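You operate a simulated robot arm through the tools that you are given. There is no shell and no other tool. Be economical: measure what you need, move in short steps, check, and stop when the job is done.

You are at the controls of a simulated two-armed robot. One attempt, no reset.

JOB
Put the orange embossing block from the desk end of the long bench on the cream packing card there and the blue embossing block on the bench before the drying rack. Put the duster on the desk end of the long bench away on the door end of the bottom wall shelf. Put the white toggle on the wavy plate. Fetch the grey spool cap from the bench before the drying rack and set it on the desk top by the window. Take the cover button on the door end of the long bench and put it away on the top of the grey bench. Close the pull-out shelf. Any order will do. Set down upright: duster. The pull-out shelf goes toward x +0.0, y -1.0, z +0.0 (a direction in the base frame), to its stop.

The check looks at the end state, three seconds after you hand in, the way a careful person would. Anything else that was tipped, shoved, dropped, spilled or broken makes it a failure. A push-on lid holds only when it is set on centred and level and pressed home; a screw cap is set on level and turned clockwise until tight.

ROBOT AND FRAMES
Two 7-joint arms with two-finger parallel grippers on one trunk, on a base that drives. Base frame: it is fixed to the floor where the robot stands at the start and does not move with it; the origin is under the middle of the robot, x ahead of it, y to its left, z up; the surface under the hand at the start is at about z = 760. Readings come in mm, degrees, newtons and seconds.
The left shoulder is at the start at [70, 134, 1101], the right one opposite. With the tool pointing down near the work surface each hand reaches from about 100 to 640 mm from the robot's upright axis, wherever it stands, measured 20 degrees to its own side. Places, roughly: bench before the drying rack [500, 1800, 800]; cover button [500, 2000, 750]; desk top by the window [-1000, -900, 700]; door end of the bottom wall shelf (72x25 cm) [-3460, 2040, 960]; duster (7x10x8 cm) [400, 0, 800]; embossing block [500, 0, 750]; packing card [500, 250, 750]; pull-out shelf [-1400, -700, 700]; spool cap [500, 1750, 750]; top of the grey bench [-1300, 3800, 800]; wavy plate (9x6x1 cm) [-700, 3900, 800]; white toggle (3x3x7 cm) [400, 700, 800]. Payload 1.57 kg a hand.
The tool frame of a hand sits at the grasp point between the pads (the TCP): z along the fingers, y along the line on which they close. The tips reach 30 mm beyond it. Largest opening 80 mm; finger width 17, thickness 12; the body of the gripper, 40 by 82 mm, starts 80 mm behind the TCP.
Orientation is that of the tool frame in the base frame, as a unit quaternion [x, y, z, w]. With the fingers straight down and closing along the base's y, the tool's x points along the base's -x, its y along +y and its z along -z.

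CONTROLS
- The arms move only by the tool play_rows. It takes "left_targets", "right_targets" or both (then of equal length, played together; a hand with none holds still); each is a list of rows, each an object of numbers (a shift or turn left out is 0, a gripper value left out holds the last): "x", "y", "z": the shift along the tool's x, y, z in mm; "ax", "ay", "az": the turn, a rotation vector about the tool's x, y, z in degrees; "claw": the finger opening in mm, from 0 to 80. In form: [{"x": .., "y": .., "z": .., "ax": .., "ay": .., "az": .., "claw": ..}, ...]. A call has 1 to 12 rows; each row shifts and turns the commanded pose from where the row before left it, along the tool's axes as they then stand. A row lasts 0.2 s, in which the tool goes at most 50 mm and 8.6 degrees; a call with a longer step from one row to the next is refused whole, and so is a gripper value outside its range. Where a pose cannot be reached the arm comes as near as it can. A force on the tool above 40 N (or 10 N above the force at the start of the call, whichever is more), or a blocked arm, ends the call early, and 0.2 s more pass. The fingers move at their own pace (about 153 mm/s each) and stop on an object; they squeeze with about 43 N. The grip force told is the motor's: it shows also when the fingers shut on nothing. Time passes only in rows, and 0.2 s behind the last, so rows that do not move let the fingers close. The reply holds the time, the measured pose of the TCP, the force on the tool along the base axes, the opening and the grip force, in the units named above and with some noise, with the torque about the TCP (base axes, N m) and any sound that the robot's microphone picked up.
- Cameras (640 x 400 px; columns grow to the right, rows downward): "scene" is now at [133.8, 16.8, 1318.4]; the picture's right is [0.31, -0.95, 0.00], its down [-0.68, -0.22, -0.69] and it looks along [0.66, 0.21, -0.72] (base axes); focal length 234 px, centre (320, 200). "left" rides on the left gripper at [72, 7, -122] in its tool frame; the picture's right is [-0.09, 1.00, 0.00], its down [-0.84, -0.08, -0.54] and it looks along [-0.54, -0.05, 0.84] (tool axes); focal length 238 px, centre (320, 200). "right" rides on the right gripper at [72, -7, -122] in its tool frame; the picture's right is [0.09, 1.00, 0.00], its down [-0.84, 0.08, -0.54] and it looks along [-0.54, 0.05, 0.84] (tool axes); focal length 238 px, centre (320, 200). There is no depth. A picture from a camera that has moved, and an enlarged one, comes with that camera's place and axes in the base frame and with its lens. The place of the scene camera against the robot may be out by one fixed shift of up to 18 mm in any direction.
- snapshot(camera): a new picture of that camera. It takes no simulated time.
- slide_trunk(by): slides the trunk up (or, below 0, down) by that many mm; the arms and the scene camera ride with it, the base frame stays. It gives what a move gives, with no picture.
- steer(legs): drives the robot by 1 to 6 legs, each [ahead, left, turn to the left] in mm, mm and degrees, along the robot's own axes; the way and the turn of a leg run together, so that a leg with both is an arc; at most 1500 mm and 180 degrees a leg. The arms and the cameras ride along, it lands a little off, and it stops where it bumps. It gives what a move gives.
- pan_tilt(pan, tilt): turns the head with the scene camera to pan (to the left, within 86 degrees either way) and tilt (down, from -29 to 69), counted from straight ahead of the robot. It gives what a move gives.
- zoom(camera, box): a new picture of the part [left, top, right, bottom] of that camera's present view, enlarged. It takes no simulated time.
- sign_off(): hands the job in; it is judged then, once.

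Work in short steps. Places have to be worked out from the pictures, the camera data and where the tool is seen: move nearer, look again, correct. Check each grasp and each placing, and mend what went wrong. You have 196 turns and 172 pictures in all, those below and enlarged ones among them. Open the grippers and draw the arms clear of the work before you hand the job in, unless the task says otherwise; then end with one line.

The tools are called after "Request:" by a JSON object that holds its "op" and its "data". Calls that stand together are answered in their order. play_rows: Moves the arms, as the interface text tells. Its arguments: {"type":"object","properties":{"left_targets":{"type":"array","items":{"type":"object","properties":{"x":{"type":"number"},"y":{"type":"number"},"z":{"type":"number"},"ax":{"type":"number"},"ay":{"type":"number"},"az":{"type":"number"},"claw":{"type":"number"}}}},"right_targets":{"type":"array","items":{"type":"object","properties":{"x":{"type":"number"},"y":{"type":"number"},"z":{"type":"number"},"ax":{"type":"number"},"ay":{"type":"number"},"az":{"type":"number"},"claw":{"type":"number"}}}}},"required":[]} The other tools are called the same way: slide_trunk (by) slides the trunk up or down; steer (legs) drives the base; pan_tilt (pan, tilt) turns the head that bears the scene camera; snapshot (camera) takes a picture; zoom (camera, box) takes an enlarged picture of a part of a camera's view; sign_off () hands the job in.

At the start:

```text
t: 0.0
left_tool_pos: [362.5, 398.9, 1042.0]
left_tool_rot: [0.0, 1.0, 0.0, 0.0]
left_force: [0.6, -0.7, 0.7]
left_moment: [-0.01, 0.0, -0.03]
left_finger_gap: 80.1
left_grasp_force: 0.0
right_tool_pos: [465.5, 15.8, 1091.9]
right_tool_rot: [0.0, 1.0, 0.0, 0.0]
right_force: [0.9, 0.4, 0.8]
right_moment: [0.01, 0.0, 0.02]
right_finger_gap: 80.2
right_grasp_force: 0.1
trunk travel left (down, up): [-675.0, 265.0]
robot x, y, heading: [2.6, 1.4, 0.1]
head pan, tilt: [18.0, 46.0]
```

scene: 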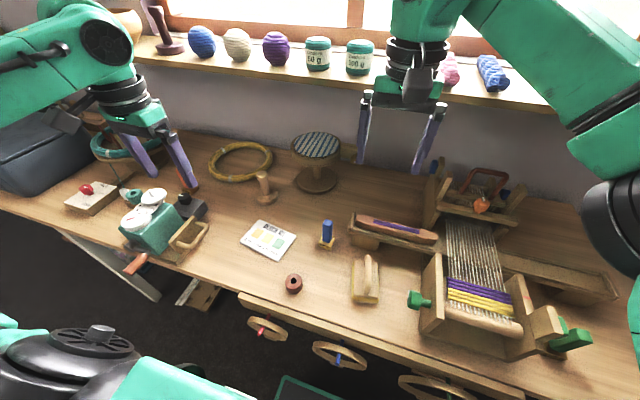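
right: 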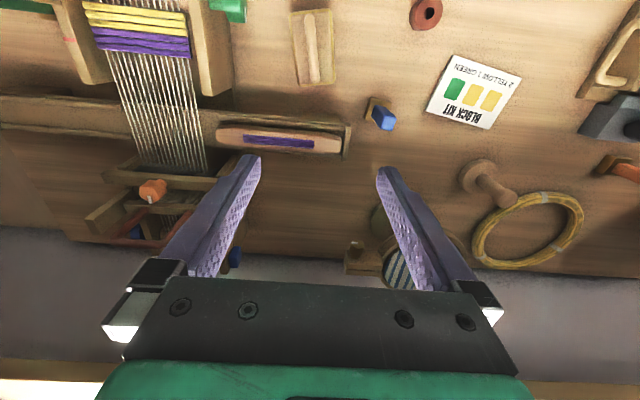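
left: 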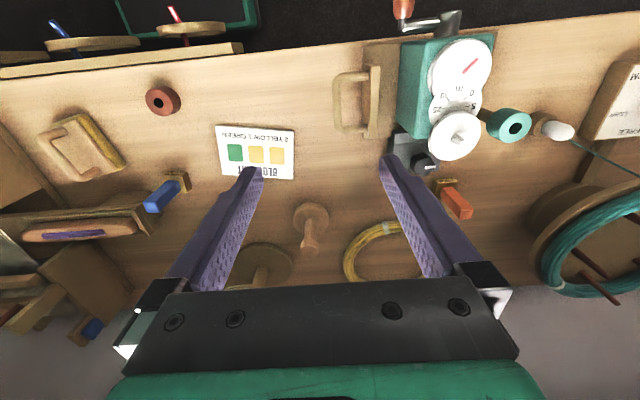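

I'll look closely at the bench around me first.

Request:
{"op": "zoom", "data": {"camera": "scene", "box": [60, 120, 380, 320]}}

Request:
{"op": "zoom", "data": {"camera": "scene", "box": [300, 140, 620, 340]}}

Request:
{"op": "zoom", "data": {"camera": "left", "box": [320, 0, 640, 200]}}

```text
2.00 times, centred on (220, 220) of scene
camera zoom: at [133.8, 16.8, 1318.4], right [0.31, -0.95, 0.0], down [-0.68, -0.22, -0.69], along [0.66, 0.21, -0.72], focal length 469 px, centre (520, 160)
```

zoom: 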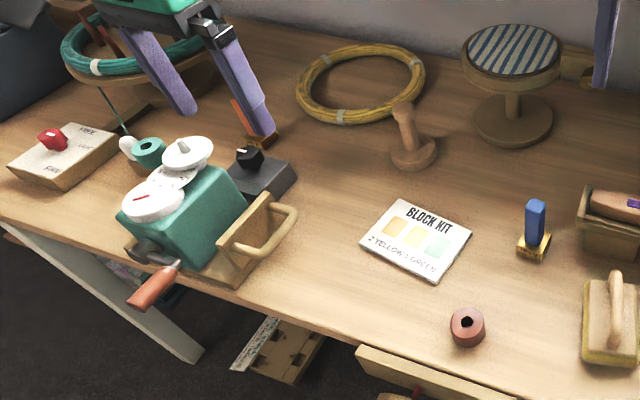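

```text
2.00 times, centred on (460, 240) of scene
camera zoom: at [133.8, 16.8, 1318.4], right [0.31, -0.95, 0.0], down [-0.68, -0.22, -0.69], along [0.66, 0.21, -0.72], focal length 469 px, centre (40, 120)
```

zoom: 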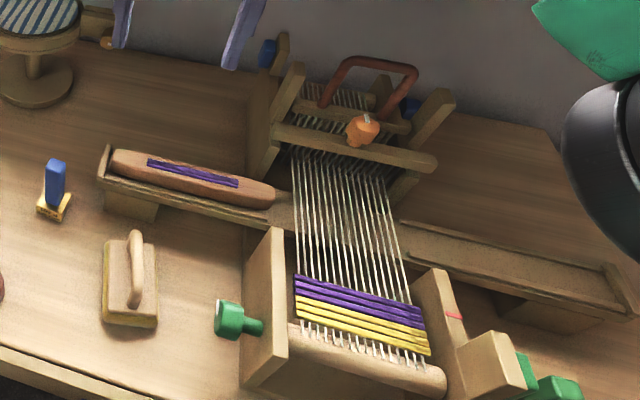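

```text
2.00 times, centred on (480, 100) of left
camera zoom: at [291.9, 404.9, 1164.5], right [0.09, 1.0, 0.0], down [0.84, -0.08, 0.54], along [0.54, -0.05, -0.84], focal length 477 px, centre (0, 400)
```

zoom: 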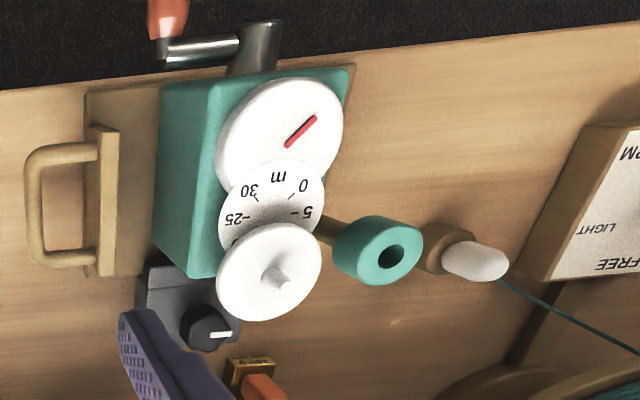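

Blue block is near (490,110), orange near (570,620), the card near (480,250). I drive left along the bench by 400 so the left hand reaches the orange block and the toggle.

Request:
{"op": "steer", "data": {"legs": [[0, 400, 0]]}}

Request:
{"op": "snapshot", "data": {"camera": "left"}}

Request:
{"op": "snapshot", "data": {"camera": "scene"}}

Request:
{"op": "snapshot", "data": {"camera": "right"}}

```text
t: 2.5
left_tool_pos: [362.8, 794.7, 1042.6]
left_tool_rot: [0.0, 1.0, 0.001, 0.0]
left_force: [-0.3, -0.2, -1.1]
left_moment: [0.0, 0.02, 0.02]
left_finger_gap: 79.9
left_grasp_force: 0.1
right_tool_pos: [464.6, 411.9, 1092.1]
right_tool_rot: [-0.002, 1.0, 0.0, 0.0]
right_force: [-0.7, -0.2, 0.2]
right_moment: [0.01, 0.0, -0.01]
right_finger_gap: 79.9
right_grasp_force: 0.0
trunk travel left (down, up): [-675.0, 265.0]
robot x, y, heading: [-1.3, 393.4, 0.2]
head pan, tilt: [18.0, 46.0]
```

```text
165 pictures are left
camera left: at [291.1, 800.2, 1164.8], right [0.09, 1.0, 0.0], down [0.84, -0.08, 0.54], along [0.54, -0.05, -0.84], focal length 238 px, centre (320, 200)
```

left: 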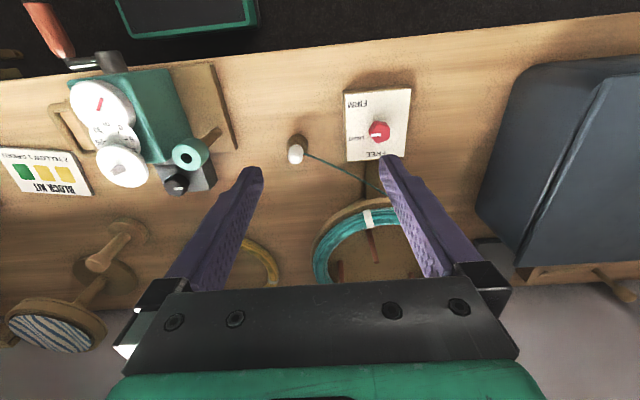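

```text
164 pictures are left
camera scene: at [133.5, 411.8, 1318.4], right [0.31, -0.95, 0.0], down [-0.68, -0.22, -0.69], along [0.66, 0.22, -0.72], focal length 234 px, centre (320, 200)
```

scene: 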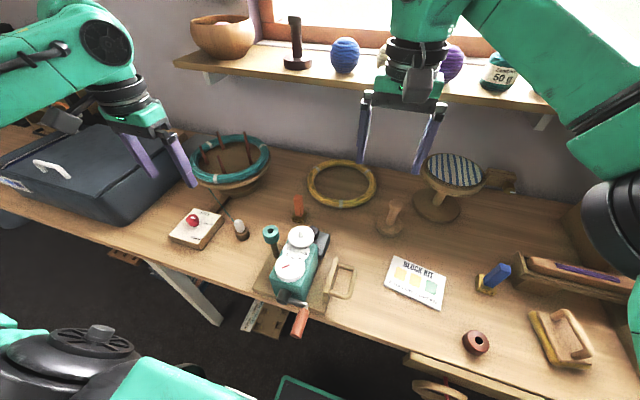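

```text
163 pictures are left
camera right: at [393.6, 405.7, 1214.6], right [-0.09, 1.0, 0.0], down [0.84, 0.08, 0.54], along [0.54, 0.05, -0.84], focal length 238 px, centre (320, 200)
```

right: 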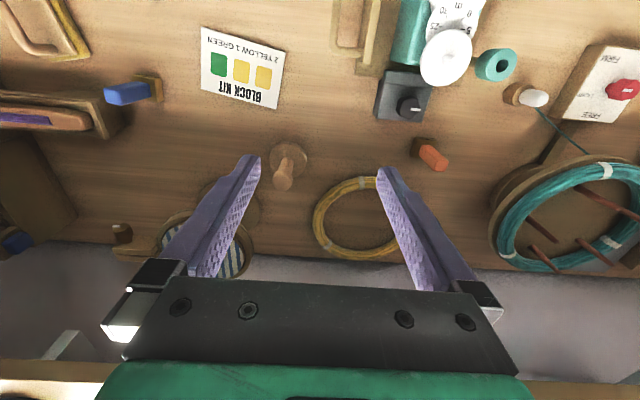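

Orange block is around (538,630). I zoom to see its handle shape and orientation, plus the card and the toggle.

Request:
{"op": "zoom", "data": {"camera": "right", "box": [380, 60, 560, 180]}}

Request:
{"op": "zoom", "data": {"camera": "scene", "box": [220, 180, 380, 280]}}

Request:
{"op": "zoom", "data": {"camera": "scene", "box": [370, 230, 530, 330]}}

```text
3.33 times, centred on (470, 120) of right
camera zoom: at [393.6, 405.7, 1214.6], right [-0.09, 1.0, 0.0], down [0.84, 0.08, 0.54], along [0.54, 0.05, -0.84], focal length 794 px, centre (-180, 467)
```

zoom: 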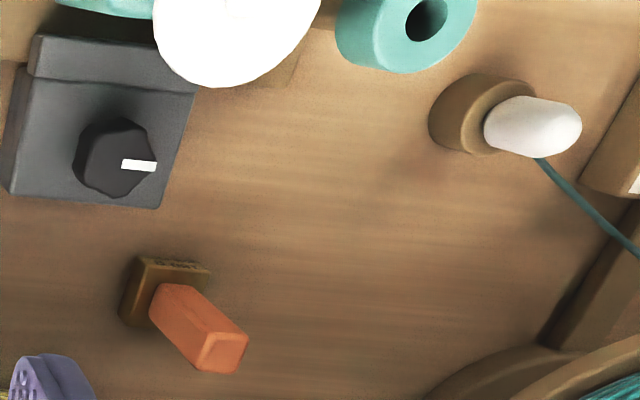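

```text
4.00 times, centred on (300, 230) of scene
camera zoom: at [133.5, 411.8, 1318.4], right [0.31, -0.95, 0.0], down [-0.68, -0.22, -0.69], along [0.66, 0.22, -0.72], focal length 938 px, centre (400, 80)
```

zoom: 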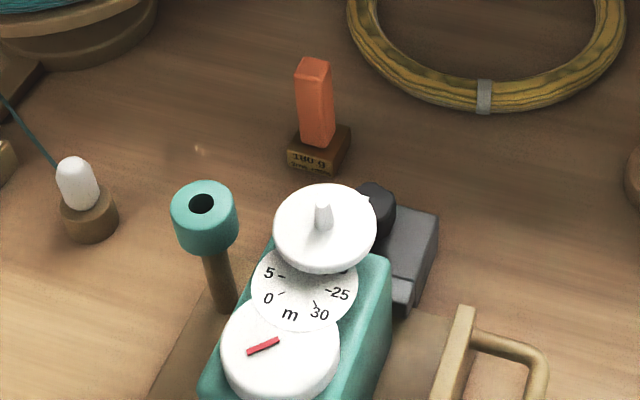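

```text
4.00 times, centred on (450, 280) of scene
camera zoom: at [133.5, 411.8, 1318.4], right [0.31, -0.95, 0.0], down [-0.68, -0.22, -0.69], along [0.66, 0.22, -0.72], focal length 938 px, centre (-200, -120)
```

zoom: 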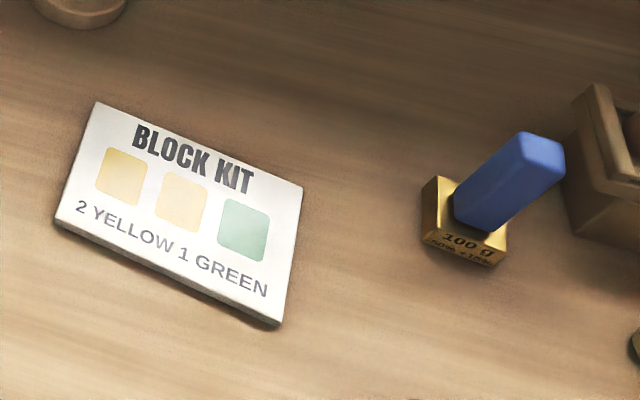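

Orange block judged at (543,618), top about z 850, edges roughly aligned with base axes. I move the left hand above it at z 950, opening 60.

Request:
{"op": "play_rows", "data": {"left_targets": [{"x": -30, "y": -29, "z": 14, "claw": 60}, {"x": -30, "y": -29, "z": 14}, {"x": -30, "y": -29, "z": 14}, {"x": -30, "y": -29, "z": 14}, {"x": -30, "y": -29, "z": 14}, {"x": -30, "y": -30, "z": 14}, {}]}}

Request:
{"op": "snapshot", "data": {"camera": "left"}}

Request:
{"op": "snapshot", "data": {"camera": "right"}}

```text
t: 4.1
left_tool_pos: [542.0, 620.4, 957.0]
left_tool_rot: [0.0, 1.0, -0.001, 0.001]
left_force: [-0.1, -0.4, 0.2]
left_moment: [-0.01, -0.02, -0.01]
left_finger_gap: 59.9
left_grasp_force: 0.0
right_tool_pos: [463.4, 412.8, 1092.9]
right_tool_rot: [-0.001, 1.0, 0.0, 0.0]
right_force: [0.0, -0.6, -0.6]
right_moment: [-0.02, -0.02, -0.03]
right_finger_gap: 79.9
right_grasp_force: 0.1
trunk travel left (down, up): [-675.0, 265.0]
robot x, y, heading: [3.4, 394.1, 0.2]
head pan, tilt: [18.0, 46.0]
```

```text
159 pictures are left
camera left: at [470.5, 625.9, 1079.6], right [0.09, 1.0, 0.0], down [0.84, -0.08, 0.54], along [0.54, -0.05, -0.84], focal length 238 px, centre (320, 200)
```

left: 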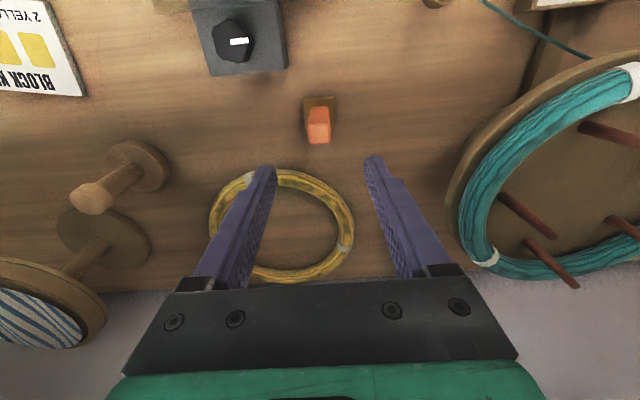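

```text
158 pictures are left
camera right: at [392.7, 406.9, 1214.9], right [-0.09, 1.0, 0.0], down [0.84, 0.08, 0.54], along [0.54, 0.05, -0.84], focal length 238 px, centre (320, 200)
```

right: 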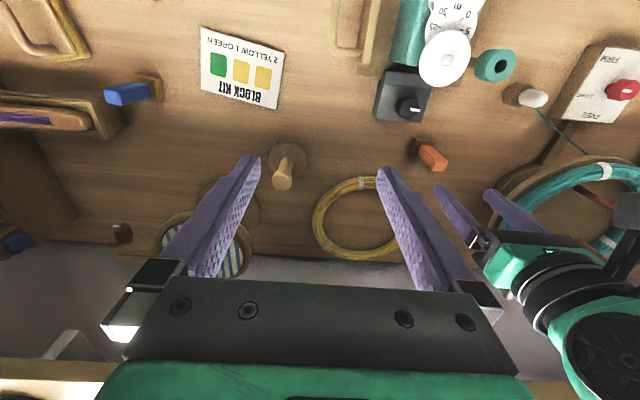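

Block lies centred between the fingers, x about 535. I descend to z ≈ 828 and close.

Request:
{"op": "play_rows", "data": {"left_targets": [{"x": 6, "z": 40}, {"z": 40}, {"z": 30}, {"z": 18}, {}, {"claw": 5}, {}, {}]}}

Request:
{"op": "snapshot", "data": {"camera": "left"}}

```text
t: 5.9
left_tool_pos: [530.7, 623.6, 831.7]
left_tool_rot: [0.0, 1.0, 0.0, 0.0]
left_force: [-1.1, -1.0, -0.6]
left_moment: [-0.04, -0.01, 0.03]
left_finger_gap: 21.4
left_grasp_force: 34.9
left hand out of reach, approached as far as the arm can: row 4
right_tool_pos: [463.8, 411.8, 1092.2]
right_tool_rot: [0.0, 1.0, 0.001, 0.0]
right_force: [-0.1, -0.1, 0.7]
right_moment: [-0.01, 0.0, 0.01]
right_finger_gap: 80.1
right_grasp_force: 0.1
trunk travel left (down, up): [-675.0, 265.0]
robot x, y, heading: [-2.3, 397.4, 0.1]
head pan, tilt: [18.0, 46.0]
```

```text
157 pictures are left
camera left: at [459.3, 628.7, 954.8], right [0.09, 1.0, 0.0], down [0.84, -0.08, 0.54], along [0.54, -0.05, -0.84], focal length 238 px, centre (320, 200)
```

left: 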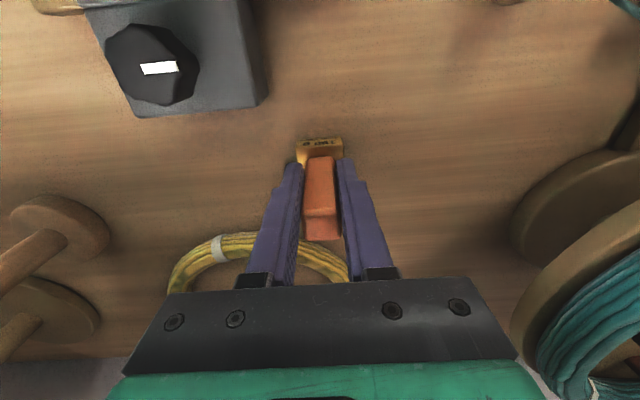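

Grasp holds (21 mm). I lift the left hand and move the right hand away toward the blue block near (482,118).

Request:
{"op": "play_rows", "data": {"left_targets": [{"z": -30}, {"z": -40}, {"z": -40}, {"x": 10, "z": -20}, {"x": 20}, {"x": 20}, {}, {}], "right_targets": [{"y": -42, "z": 0}, {"y": -42}, {"y": -42}, {"y": -42, "z": 10}, {"y": -42, "z": 15}, {"x": -10, "y": -42, "z": 20}, {"x": -10, "y": -42, "z": 20, "claw": 60}, {}]}}

Request:
{"op": "snapshot", "data": {"camera": "left"}}

Request:
{"op": "snapshot", "data": {"camera": "right"}}

```text
t: 7.7
left_tool_pos: [479.8, 624.3, 963.3]
left_tool_rot: [0.0, 1.0, 0.0, 0.0]
left_force: [0.1, -0.5, -1.5]
left_moment: [-0.01, 0.02, -0.02]
left_finger_gap: 21.7
left_grasp_force: 34.7
right_tool_pos: [488.1, 119.2, 1026.7]
right_tool_rot: [-0.002, 1.0, 0.0, 0.001]
right_force: [0.5, 0.0, -0.2]
right_moment: [0.0, -0.02, -0.02]
right_finger_gap: 59.7
right_grasp_force: 0.0
trunk travel left (down, up): [-675.0, 265.0]
robot x, y, heading: [-3.6, 397.1, -0.0]
head pan, tilt: [18.0, 46.0]
```

```text
156 pictures are left
camera left: at [408.3, 629.8, 1085.9], right [0.09, 1.0, 0.0], down [0.84, -0.08, 0.54], along [0.54, -0.05, -0.84], focal length 238 px, centre (320, 200)
```

left: 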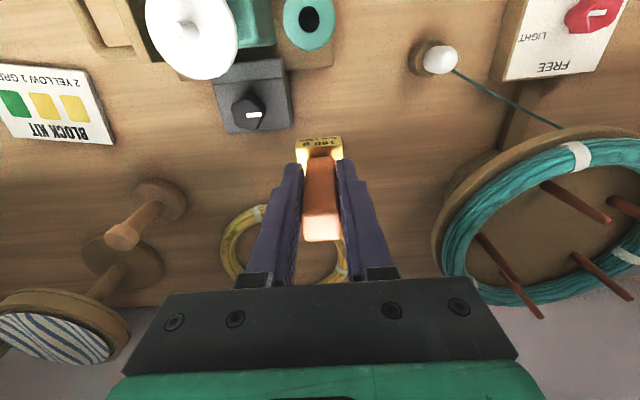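

```text
155 pictures are left
camera right: at [415.9, 113.7, 1149.4], right [-0.09, 1.0, 0.0], down [0.84, 0.08, 0.54], along [0.54, 0.05, -0.84], focal length 238 px, centre (320, 200)
```

right: 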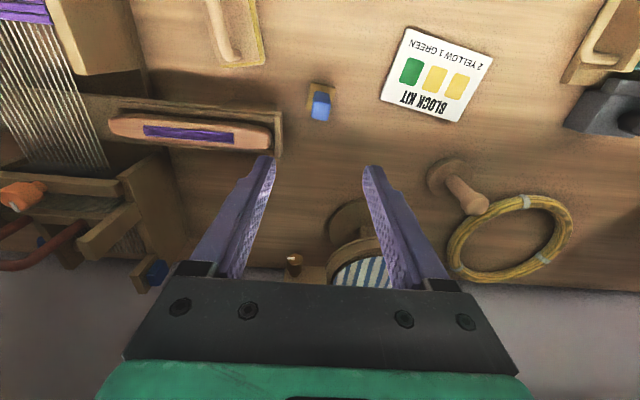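

Card centre estimated (436,283). I carry the orange block there at height, then look.

Request:
{"op": "play_rows", "data": {"left_targets": [{"x": 5, "y": -43}, {"x": 5, "y": -43}, {"x": 5, "y": -43}, {"x": 5, "y": -43}, {"x": 5, "y": -43}, {"x": 5, "y": -43}, {"x": 5, "y": -43}, {"x": 5, "y": -40}, {}, {}]}}

Request:
{"op": "snapshot", "data": {"camera": "left"}}

Request:
{"op": "snapshot", "data": {"camera": "scene"}}

```text
t: 9.9
left_tool_pos: [378.3, 430.1, 965.5]
left_tool_rot: [0.0, 1.0, -0.001, 0.0]
left_force: [0.2, 0.7, -1.2]
left_moment: [0.02, 0.03, -0.01]
left_finger_gap: 21.8
left_grasp_force: 34.4
left hand out of reach, approached as far as the arm can: row 4, 5, 6, 7, 8
right_tool_pos: [488.1, 118.9, 1027.0]
right_tool_rot: [-0.001, 1.0, -0.001, 0.001]
right_force: [0.4, 0.0, 0.4]
right_moment: [0.01, -0.03, -0.03]
right_finger_gap: 60.1
right_grasp_force: 0.0
trunk travel left (down, up): [-675.0, 265.0]
robot x, y, heading: [-1.4, 391.9, 0.0]
head pan, tilt: [18.0, 46.0]
```

```text
154 pictures are left
camera left: at [307.5, 435.2, 1089.0], right [0.09, 1.0, 0.0], down [0.84, -0.08, 0.54], along [0.54, -0.05, -0.84], focal length 238 px, centre (320, 200)
```

left: 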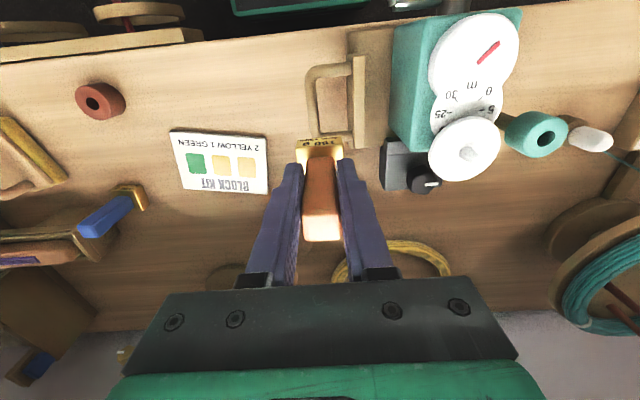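

```text
153 pictures are left
camera scene: at [133.7, 412.3, 1318.4], right [0.31, -0.95, 0.0], down [-0.68, -0.22, -0.69], along [0.66, 0.22, -0.72], focal length 234 px, centre (320, 200)
```

scene: 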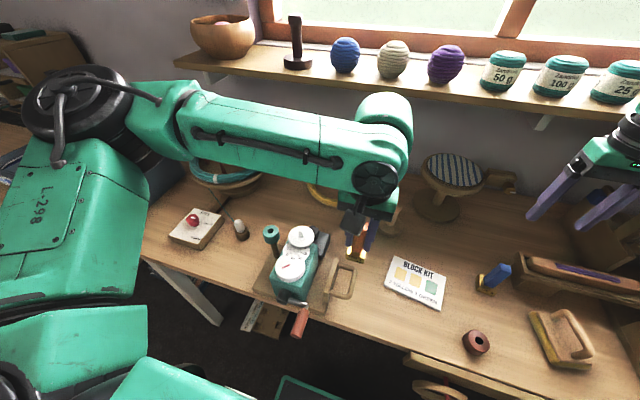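

The left arm cannot cross that far, so I drive right 250 mm (lifting the right hand to clear the loom).

Request:
{"op": "play_rows", "data": {"right_targets": [{"z": -40}, {"z": -40, "x": 40}, {"x": 40}, {}]}}

Request:
{"op": "steer", "data": {"legs": [[0, -250, 0]]}}

Request:
{"op": "snapshot", "data": {"camera": "left"}}

```text
refused: row 2 steps farther than a row can; nothing moved
```

```text
t: 11.7
left_tool_pos: [380.5, 179.8, 965.8]
left_tool_rot: [-0.002, 1.0, -0.001, 0.0]
left_force: [-0.2, 0.6, -2.2]
left_moment: [0.03, 0.06, -0.04]
left_finger_gap: 21.9
left_grasp_force: 34.7
right_tool_pos: [489.3, -130.0, 1027.5]
right_tool_rot: [-0.002, 1.0, 0.0, 0.0]
right_force: [1.1, -0.5, -0.8]
right_moment: [0.0, 0.02, -0.02]
right_finger_gap: 60.1
right_grasp_force: 0.0
trunk travel left (down, up): [-675.0, 265.0]
robot x, y, heading: [-2.6, 139.7, 0.4]
head pan, tilt: [18.0, 46.0]
```

```text
152 pictures are left
camera left: at [308.2, 185.4, 1088.9], right [0.09, 1.0, 0.0], down [0.84, -0.07, 0.54], along [0.54, -0.05, -0.84], focal length 238 px, centre (320, 200)
```

left: 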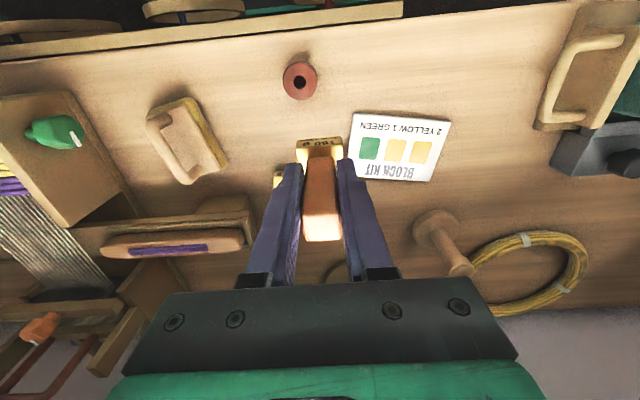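

Card centre computes to (434,286). I move the left hand over it at height.

Request:
{"op": "play_rows", "data": {"left_targets": [{"x": -18, "y": 35}, {"x": -18, "y": 35}, {"x": -18, "y": 36}, {}], "right_targets": [{"z": -20}, {"z": -20}, {"z": -20}, {}]}}

Request:
{"op": "snapshot", "data": {"camera": "left"}}

Request:
{"op": "snapshot", "data": {"camera": "scene"}}

```text
t: 12.7
left_tool_pos: [435.8, 286.0, 964.5]
left_tool_rot: [-0.002, 1.0, -0.001, 0.0]
left_force: [0.0, 0.5, -1.3]
left_moment: [0.01, 0.02, -0.01]
left_finger_gap: 21.5
left_grasp_force: 34.6
right_tool_pos: [490.2, -131.6, 1086.7]
right_tool_rot: [-0.002, 1.0, 0.0, 0.0]
right_force: [-0.2, 0.3, -0.3]
right_moment: [0.04, 0.01, 0.0]
right_finger_gap: 60.1
right_grasp_force: 0.1
trunk travel left (down, up): [-675.0, 265.0]
robot x, y, heading: [-0.9, 144.7, 0.5]
head pan, tilt: [18.0, 46.0]
```

```text
151 pictures are left
camera left: at [363.7, 290.6, 1087.1], right [0.09, 1.0, 0.0], down [0.84, -0.07, 0.54], along [0.54, -0.05, -0.84], focal length 238 px, centre (320, 200)
```

left: 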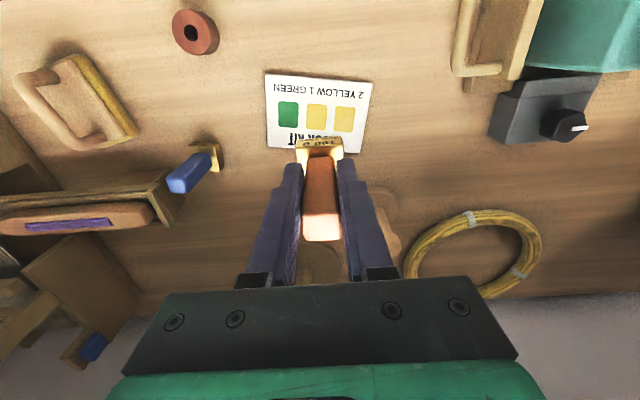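

```text
150 pictures are left
camera scene: at [134.4, 161.3, 1318.4], right [0.31, -0.95, 0.0], down [-0.68, -0.23, -0.69], along [0.66, 0.22, -0.72], focal length 234 px, centre (320, 200)
```

scene: 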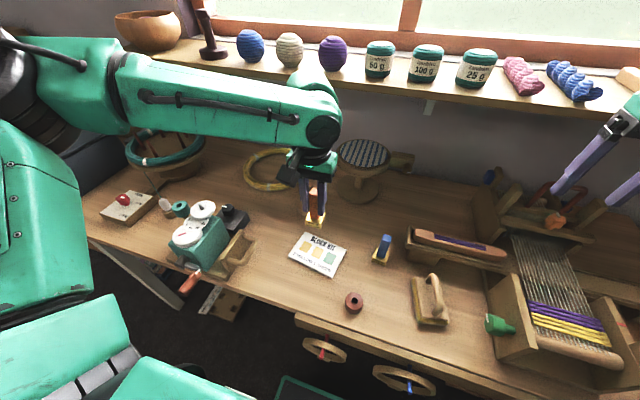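

Block is centred above the card. I descend to just above contact, then feel down slowly.

Request:
{"op": "play_rows", "data": {"left_targets": [{"z": 40}, {"z": 40}, {"z": 30}, {"z": 8}, {}, {"z": 3}, {"z": 3}, {}]}}

Request:
{"op": "snapshot", "data": {"camera": "left"}}

Request:
{"op": "zoom", "data": {"camera": "scene", "box": [260, 180, 420, 280]}}

```text
t: 14.5
left_tool_pos: [432.9, 285.6, 841.7]
left_tool_rot: [-0.002, 1.0, -0.001, 0.001]
left_force: [-0.3, 0.1, -0.3]
left_moment: [0.05, -0.05, 0.02]
left_finger_gap: 21.7
left_grasp_force: 34.6
right_tool_pos: [488.1, -131.8, 1086.2]
right_tool_rot: [-0.002, 1.0, 0.0, -0.001]
right_force: [0.0, 0.2, -0.3]
right_moment: [-0.02, 0.0, -0.02]
right_finger_gap: 60.0
right_grasp_force: 0.1
trunk travel left (down, up): [-675.0, 265.0]
robot x, y, heading: [-0.4, 143.2, -0.0]
head pan, tilt: [18.0, 46.0]
```

```text
149 pictures are left
camera left: at [362.3, 291.4, 964.0], right [0.09, 1.0, 0.0], down [0.84, -0.07, 0.54], along [0.54, -0.05, -0.84], focal length 238 px, centre (320, 200)
```

left: 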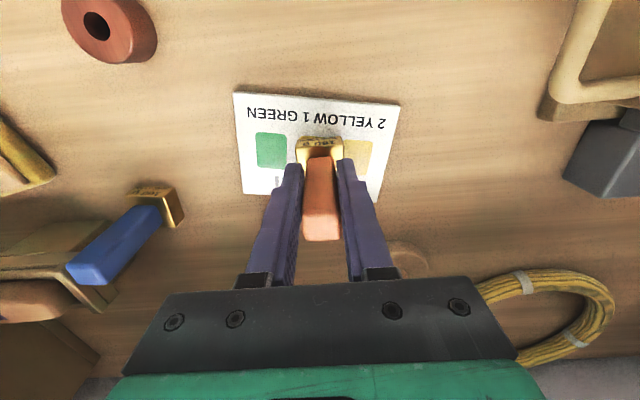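

```text
4.00 times, centred on (340, 230) of scene
camera zoom: at [134.1, 161.5, 1318.4], right [0.31, -0.95, 0.0], down [-0.68, -0.23, -0.69], along [0.66, 0.22, -0.72], focal length 938 px, centre (240, 80)
```

zoom: 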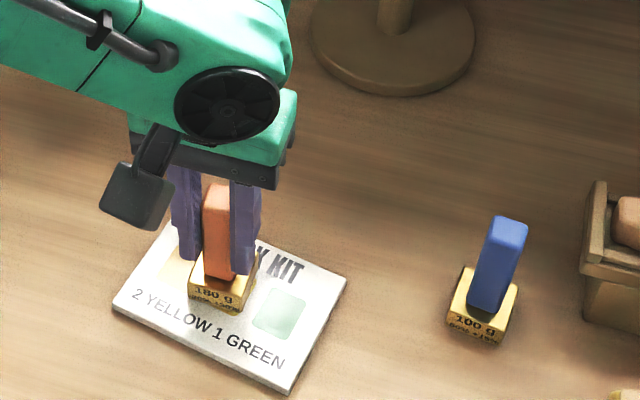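

No contact yet; I continue down in small steps.

Request:
{"op": "play_rows", "data": {"left_targets": [{"z": 2}, {"z": 2}, {"z": 2}, {}]}}

```text
t: 15.5
left_tool_pos: [431.7, 285.8, 838.4]
left_tool_rot: [-0.002, 1.0, -0.001, 0.004]
left_force: [3.0, 3.8, 22.6]
left_moment: [0.27, -0.29, 0.07]
left_finger_gap: 21.9
left_grasp_force: 35.2
right_tool_pos: [486.5, -132.2, 1086.0]
right_tool_rot: [-0.002, 1.0, 0.0, 0.0]
right_force: [-0.7, -0.6, 0.4]
right_moment: [-0.02, -0.01, 0.01]
right_finger_gap: 60.0
right_grasp_force: 0.0
trunk travel left (down, up): [-675.0, 265.0]
robot x, y, heading: [2.7, 146.2, 0.2]
head pan, tilt: [18.0, 46.0]
```

Contact at 838. I ease off, open and lift.

Request:
{"op": "play_rows", "data": {"left_targets": [{"z": -2}, {"claw": 45}, {}, {"z": -30}, {"z": -40}, {"z": -40}, {"z": -20}, {}]}}

Request:
{"op": "snapshot", "data": {"camera": "left"}}

Request:
{"op": "snapshot", "data": {"camera": "right"}}

```text
t: 17.3
left_tool_pos: [431.4, 285.2, 970.7]
left_tool_rot: [-0.002, 1.0, -0.001, 0.0]
left_force: [0.5, -0.4, 0.0]
left_moment: [0.0, 0.02, -0.02]
left_finger_gap: 44.8
left_grasp_force: 0.1
right_tool_pos: [489.3, -132.5, 1085.6]
right_tool_rot: [-0.001, 1.0, 0.0, 0.0]
right_force: [-0.1, 0.0, 0.3]
right_moment: [0.0, 0.04, 0.01]
right_finger_gap: 60.0
right_grasp_force: 0.2
trunk travel left (down, up): [-675.0, 265.0]
robot x, y, heading: [1.3, 142.8, 0.3]
head pan, tilt: [18.0, 46.0]
```

```text
147 pictures are left
camera left: at [360.8, 291.9, 1092.9], right [0.09, 1.0, 0.0], down [0.84, -0.07, 0.54], along [0.54, -0.05, -0.84], focal length 238 px, centre (320, 200)
```

left: 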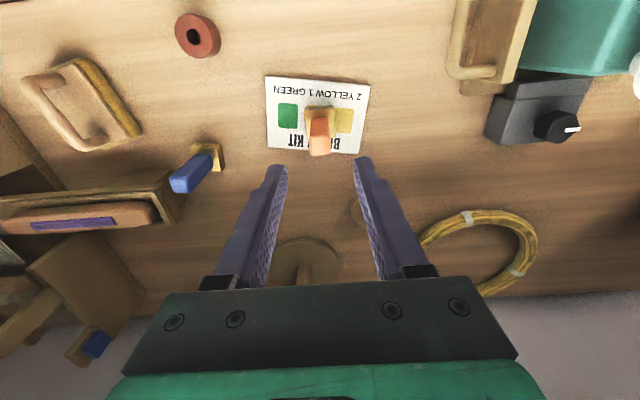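

```text
146 pictures are left
camera right: at [418.2, -138.0, 1208.6], right [-0.1, 1.0, 0.0], down [0.84, 0.08, 0.54], along [0.54, 0.05, -0.84], focal length 238 px, centre (320, 200)
```

right: 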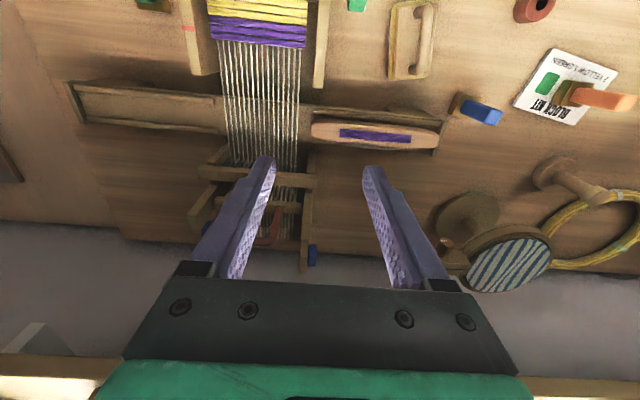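

Orange stands on the card. Now the right hand goes above the blue block (~(470,118), yawed about −8°), while the left withdraws to its side.

Request:
{"op": "play_rows", "data": {"left_targets": [{"z": -20, "y": 30}, {"z": -20, "y": 30}, {"z": -20, "y": 30}, {"y": 30}, {"y": 30}, {}, {}], "right_targets": [{"y": 42}, {"y": 42, "x": 4}, {"y": 42, "x": 5, "z": 20}, {"y": 42, "x": 5, "z": 25}, {"y": 42, "x": 5, "z": 25}, {"y": 40, "z": 25, "az": 8}, {"z": 30}]}}

Request:
{"op": "snapshot", "data": {"camera": "right"}}

```text
t: 18.9
left_tool_pos: [432.3, 435.9, 1028.0]
left_tool_rot: [-0.001, 1.0, 0.0, 0.0]
left_force: [0.6, -0.6, 0.4]
left_moment: [0.02, 0.0, 0.0]
left_finger_gap: 44.9
left_grasp_force: 0.0
right_tool_pos: [466.7, 119.1, 962.2]
right_tool_rot: [0.068, 0.998, 0.001, -0.001]
right_force: [-0.5, 0.4, -0.5]
right_moment: [0.01, 0.03, 0.01]
right_finger_gap: 60.0
right_grasp_force: 0.1
trunk travel left (down, up): [-675.0, 265.0]
robot x, y, heading: [-3.4, 145.9, 0.2]
head pan, tilt: [18.0, 46.0]
```

```text
145 pictures are left
camera right: at [396.5, 122.3, 1085.1], right [0.04, 1.0, 0.0], down [0.84, -0.04, 0.54], along [0.54, -0.02, -0.84], focal length 238 px, centre (320, 200)
```

right: 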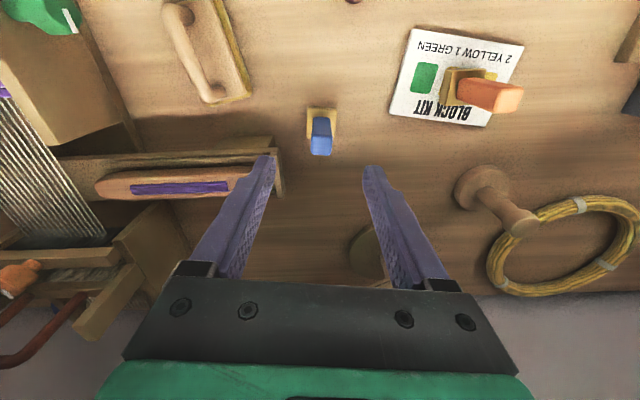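

Aligned; blue at (473,120). Descend to z ≈ 830 and close.

Request:
{"op": "play_rows", "data": {"right_targets": [{"x": -6, "z": 40}, {"z": 40}, {"z": 35}, {"z": 17}, {}, {"claw": 5}, {}, {}]}}

Request:
{"op": "snapshot", "data": {"camera": "right"}}

```text
t: 20.7
left_tool_pos: [432.1, 435.4, 1028.8]
left_tool_rot: [-0.002, 1.0, -0.001, 0.0]
left_force: [-0.4, -0.1, 0.3]
left_moment: [0.03, 0.02, -0.02]
left_finger_gap: 45.0
left_grasp_force: 0.0
right_tool_pos: [474.3, 116.8, 829.8]
right_tool_rot: [0.067, 0.998, 0.0, 0.0]
right_force: [-0.1, -0.4, 0.3]
right_moment: [-0.01, 0.01, -0.02]
right_finger_gap: 21.6
right_grasp_force: 34.7
trunk travel left (down, up): [-675.0, 265.0]
robot x, y, heading: [-3.0, 144.9, 0.3]
head pan, tilt: [18.0, 46.0]
```

```text
144 pictures are left
camera right: at [403.2, 120.7, 953.1], right [0.04, 1.0, 0.0], down [0.84, -0.04, 0.54], along [0.54, -0.02, -0.84], focal length 238 px, centre (320, 200)
```

right: 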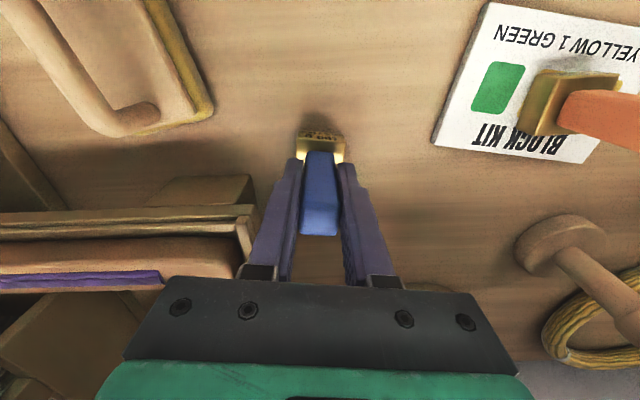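

Blue is held. I lift it and draw back, then drive left 350 toward the toggle.

Request:
{"op": "play_rows", "data": {"right_targets": [{"z": -40}, {"z": -45}, {"z": -45}, {"z": -45}, {"z": -40}, {"x": 40}, {"x": 40}, {}]}}

Request:
{"op": "steer", "data": {"legs": [[0, 350, 0]]}}

Request:
{"op": "snapshot", "data": {"camera": "left"}}

Request:
{"op": "snapshot", "data": {"camera": "scene"}}

```text
t: 22.5
left_tool_pos: [432.7, 436.2, 1028.6]
left_tool_rot: [-0.002, 1.0, 0.0, 0.0]
left_force: [-0.7, 0.1, 0.6]
left_moment: [-0.05, 0.02, -0.01]
left_finger_gap: 45.0
left_grasp_force: 0.0
right_tool_pos: [394.9, 129.2, 1046.1]
right_tool_rot: [0.068, 0.998, 0.0, 0.0]
right_force: [0.6, -0.2, -0.2]
right_moment: [0.02, 0.03, 0.0]
right_finger_gap: 21.6
right_grasp_force: 34.6
trunk travel left (down, up): [-675.0, 265.0]
robot x, y, heading: [0.6, 143.3, 0.0]
head pan, tilt: [18.0, 46.0]
```

```text
t: 24.8
left_tool_pos: [432.1, 781.1, 1028.0]
left_tool_rot: [0.001, 1.0, 0.0, 0.0]
left_force: [-1.1, 0.0, -0.2]
left_moment: [0.0, 0.0, 0.0]
left_finger_gap: 44.7
left_grasp_force: 0.0
right_tool_pos: [394.8, 476.5, 1045.8]
right_tool_rot: [0.071, 0.998, 0.0, 0.0]
right_force: [-0.1, 0.3, -1.0]
right_moment: [-0.02, 0.01, 0.03]
right_finger_gap: 21.5
right_grasp_force: 34.2
trunk travel left (down, up): [-675.0, 265.0]
robot x, y, heading: [0.3, 497.8, -0.1]
head pan, tilt: [18.0, 46.0]
```

```text
143 pictures are left
camera left: at [361.8, 788.0, 1151.2], right [0.09, 1.0, 0.0], down [0.84, -0.08, 0.54], along [0.54, -0.05, -0.84], focal length 238 px, centre (320, 200)
```

left: 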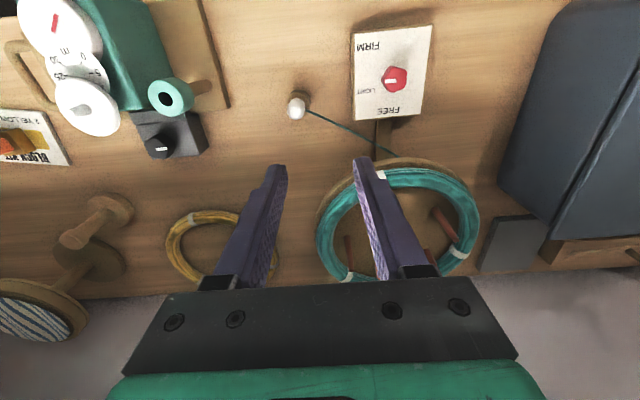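

```text
142 pictures are left
camera scene: at [134.0, 509.2, 1318.4], right [0.31, -0.95, 0.0], down [-0.68, -0.22, -0.69], along [0.66, 0.21, -0.72], focal length 234 px, centre (320, 200)
```

scene: 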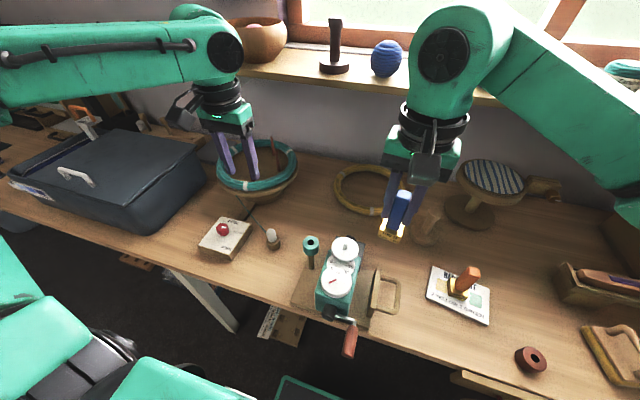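

Toggle at about (424,754). A cord runs from near it, so I zoom to see whether it is attached.

Request:
{"op": "zoom", "data": {"camera": "left", "box": [250, 60, 410, 160]}}

Request:
{"op": "zoom", "data": {"camera": "scene", "box": [200, 160, 320, 260]}}

```text
4.00 times, centred on (330, 110) of left
camera zoom: at [361.8, 788.0, 1151.2], right [0.09, 1.0, 0.0], down [0.84, -0.08, 0.54], along [0.54, -0.05, -0.84], focal length 953 px, centre (280, 560)
```

zoom: 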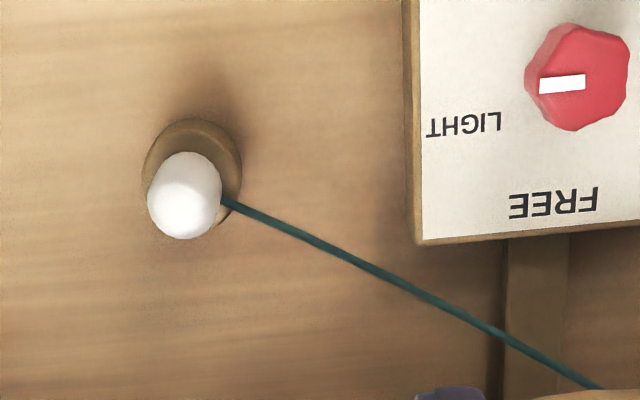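

```text
4.00 times, centred on (260, 210) of scene
camera zoom: at [134.0, 509.2, 1318.4], right [0.31, -0.95, 0.0], down [-0.68, -0.22, -0.69], along [0.66, 0.21, -0.72], focal length 938 px, centre (560, 160)
```

zoom: 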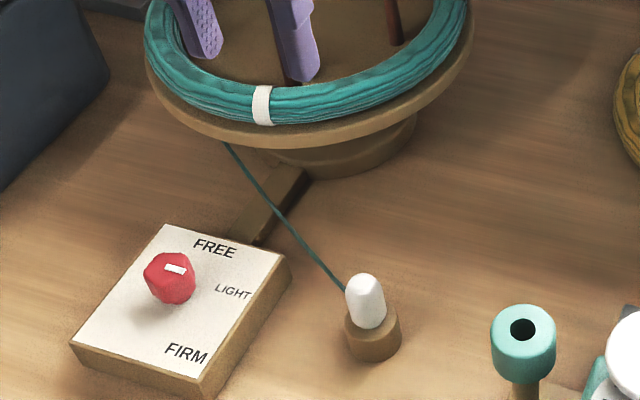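

A teal yarn runs from the skein to the toggle, at its far side. I turn the left hand about 60° so the fingers close across the yarn's direction and hover over (428,749).

Request:
{"op": "play_rows", "data": {"left_targets": [{"y": -10, "az": -8.5, "z": 10}, {"y": -10, "az": -8.5, "z": 10}, {"y": -6, "az": -8.5, "z": 10}, {"az": -8.5, "z": 15}, {"az": -8.5, "z": 15}, {"az": -8.5, "z": 15}, {"az": -8.5, "z": 15}, {}]}}

Request:
{"op": "snapshot", "data": {"camera": "left"}}

```text
t: 26.6
left_tool_pos: [435.5, 757.3, 938.5]
left_tool_rot: [-0.496, 0.868, -0.001, 0.0]
left_force: [-0.4, -0.5, -0.6]
left_moment: [-0.04, 0.04, 0.01]
left_finger_gap: 44.7
left_grasp_force: 0.1
right_tool_pos: [392.9, 476.1, 1046.1]
right_tool_rot: [0.07, 0.998, 0.0, 0.0]
right_force: [0.4, -0.2, -1.4]
right_moment: [0.02, 0.01, 0.0]
right_finger_gap: 21.7
right_grasp_force: 34.3
trunk travel left (down, up): [-675.0, 265.0]
robot x, y, heading: [-2.4, 492.0, -0.1]
head pan, tilt: [18.0, 46.0]
```

```text
139 pictures are left
camera left: at [394.3, 697.8, 1061.3], right [-0.81, 0.58, 0.0], down [0.49, 0.68, 0.54], along [0.32, 0.44, -0.84], focal length 238 px, centre (320, 200)
```

left: 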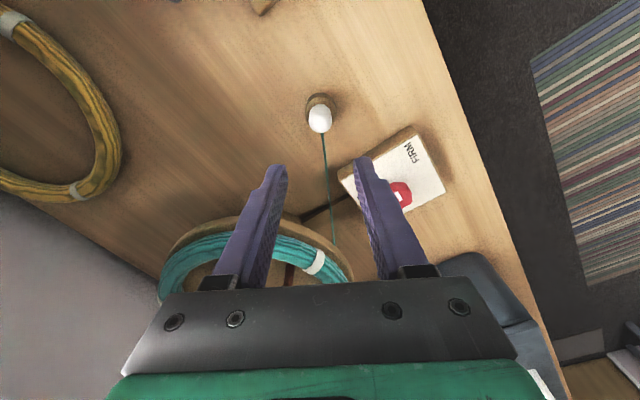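

Aligned; correction about 9 mm along tool x. I descend to grip the wooden base (TCP z ≈ 800).

Request:
{"op": "play_rows", "data": {"left_targets": [{"x": 9, "z": 40, "claw": 52}, {"z": 40}, {"z": 35}, {}]}}

Request:
{"op": "snapshot", "data": {"camera": "left"}}

```text
t: 27.6
left_tool_pos: [431.8, 749.2, 823.3]
left_tool_rot: [-0.495, 0.869, -0.001, 0.001]
left_force: [-0.1, 0.3, -0.2]
left_moment: [0.01, 0.06, -0.04]
left_finger_gap: 52.2
left_grasp_force: 0.0
right_tool_pos: [393.7, 475.9, 1045.5]
right_tool_rot: [0.07, 0.998, 0.001, 0.001]
right_force: [-0.6, -0.7, -1.1]
right_moment: [0.01, -0.05, 0.04]
right_finger_gap: 21.7
right_grasp_force: 34.2
trunk travel left (down, up): [-675.0, 265.0]
robot x, y, heading: [-2.8, 493.2, 0.0]
head pan, tilt: [18.0, 46.0]
```

```text
138 pictures are left
camera left: at [390.1, 689.7, 945.8], right [-0.81, 0.59, 0.0], down [0.49, 0.68, 0.54], along [0.32, 0.44, -0.84], focal length 238 px, centre (320, 200)
```

left: 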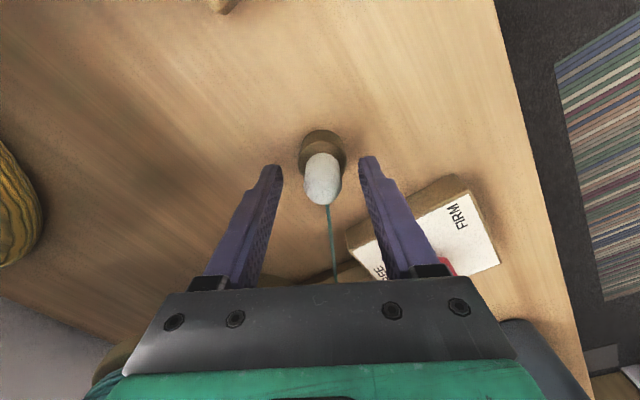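

Well centred between the fingers. Down 24 mm more and close.

Request:
{"op": "play_rows", "data": {"left_targets": [{"z": 12}, {"z": 12}, {}, {"claw": 10}, {}, {}]}}

Request:
{"op": "snapshot", "data": {"camera": "left"}}

```text
t: 29.0
left_tool_pos: [428.8, 751.0, 798.8]
left_tool_rot: [-0.495, 0.869, 0.0, -0.001]
left_force: [-8.3, 4.1, -3.7]
left_moment: [0.62, -0.17, 0.22]
left_finger_gap: 36.0
left_grasp_force: 41.9
right_tool_pos: [392.9, 478.1, 1046.4]
right_tool_rot: [0.07, 0.998, 0.0, 0.001]
right_force: [0.7, 0.1, -1.4]
right_moment: [-0.01, 0.03, -0.02]
right_finger_gap: 21.4
right_grasp_force: 34.4
trunk travel left (down, up): [-675.0, 265.0]
robot x, y, heading: [-0.7, 493.1, -0.0]
head pan, tilt: [18.0, 46.0]
```

```text
137 pictures are left
camera left: at [389.3, 691.2, 921.9], right [-0.81, 0.59, 0.0], down [0.49, 0.68, 0.54], along [0.32, 0.44, -0.84], focal length 238 px, centre (320, 200)
```

left: 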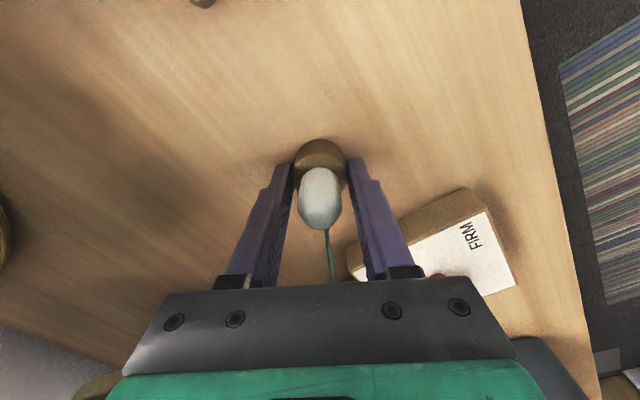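

The reaction force and 36 mm gap suggest the wooden cup is fixed and the white toggle sits in it. I open, rise 25 mm and grip the white part instead.

Request:
{"op": "play_rows", "data": {"left_targets": [{"claw": 52}, {}, {"z": -14}, {"z": -12}, {}, {"claw": 10}, {}, {}]}}

Request:
{"op": "snapshot", "data": {"camera": "left"}}

```text
t: 30.8
left_tool_pos: [431.8, 749.3, 824.7]
left_tool_rot: [-0.496, 0.869, -0.001, 0.001]
left_force: [-0.5, -0.2, -0.9]
left_moment: [-0.04, 0.02, -0.02]
left_finger_gap: 21.0
left_grasp_force: 34.1
right_tool_pos: [394.6, 476.9, 1045.8]
right_tool_rot: [0.071, 0.997, 0.0, -0.001]
right_force: [0.0, -0.4, -1.0]
right_moment: [0.02, 0.0, 0.01]
right_finger_gap: 21.5
right_grasp_force: 34.5
trunk travel left (down, up): [-675.0, 265.0]
robot x, y, heading: [3.7, 493.3, -0.1]
head pan, tilt: [18.0, 46.0]
```

```text
136 pictures are left
camera left: at [390.0, 689.9, 947.8], right [-0.81, 0.59, 0.0], down [0.49, 0.68, 0.54], along [0.32, 0.44, -0.84], focal length 238 px, centre (320, 200)
```

left: 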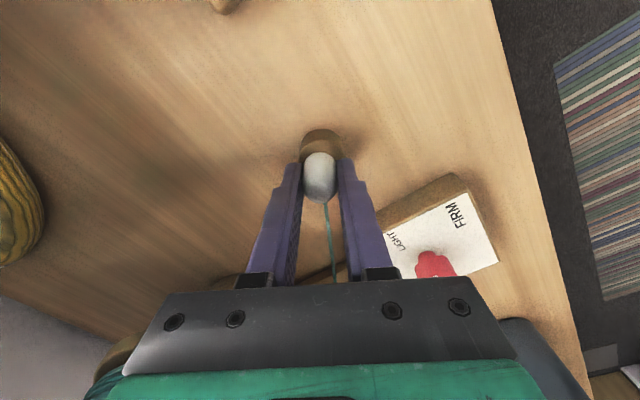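

Gripped at 21 mm with no side force. I lift in small steps and watch the force and yarn.

Request:
{"op": "play_rows", "data": {"left_targets": [{"z": -8}, {"z": -8}, {"z": -8}, {"z": -8}, {"z": -8}, {}]}}

Request:
{"op": "snapshot", "data": {"camera": "left"}}

Request:
{"op": "zoom", "data": {"camera": "scene", "box": [180, 160, 340, 260]}}

```text
t: 32.2
left_tool_pos: [432.2, 750.2, 865.4]
left_tool_rot: [-0.496, 0.869, 0.0, 0.0]
left_force: [-0.3, 0.9, -0.2]
left_moment: [0.02, -0.03, 0.02]
left_finger_gap: 21.3
left_grasp_force: 34.4
right_tool_pos: [394.0, 477.0, 1045.7]
right_tool_rot: [0.071, 0.997, 0.0, 0.0]
right_force: [-0.5, 0.2, -1.5]
right_moment: [0.0, 0.01, 0.02]
right_finger_gap: 21.5
right_grasp_force: 34.7
trunk travel left (down, up): [-675.0, 265.0]
robot x, y, heading: [0.2, 495.0, 0.0]
head pan, tilt: [18.0, 46.0]
```

```text
135 pictures are left
camera left: at [390.6, 690.0, 988.5], right [-0.81, 0.59, 0.0], down [0.49, 0.68, 0.54], along [0.32, 0.44, -0.84], focal length 238 px, centre (320, 200)
```

left: 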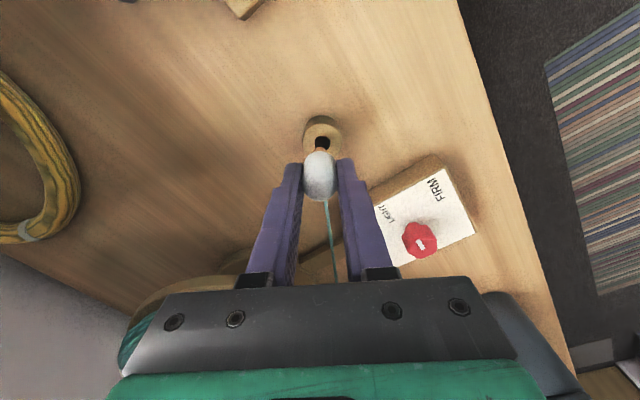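

```text
4.00 times, centred on (260, 210) of scene
camera zoom: at [134.1, 509.9, 1318.4], right [0.31, -0.95, 0.0], down [-0.68, -0.22, -0.69], along [0.66, 0.21, -0.72], focal length 938 px, centre (560, 160)
```

zoom: 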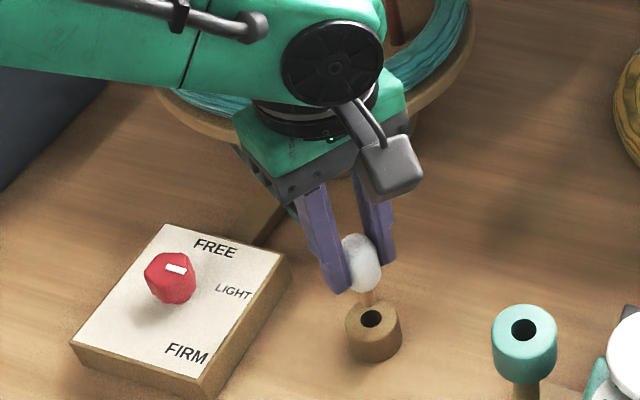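

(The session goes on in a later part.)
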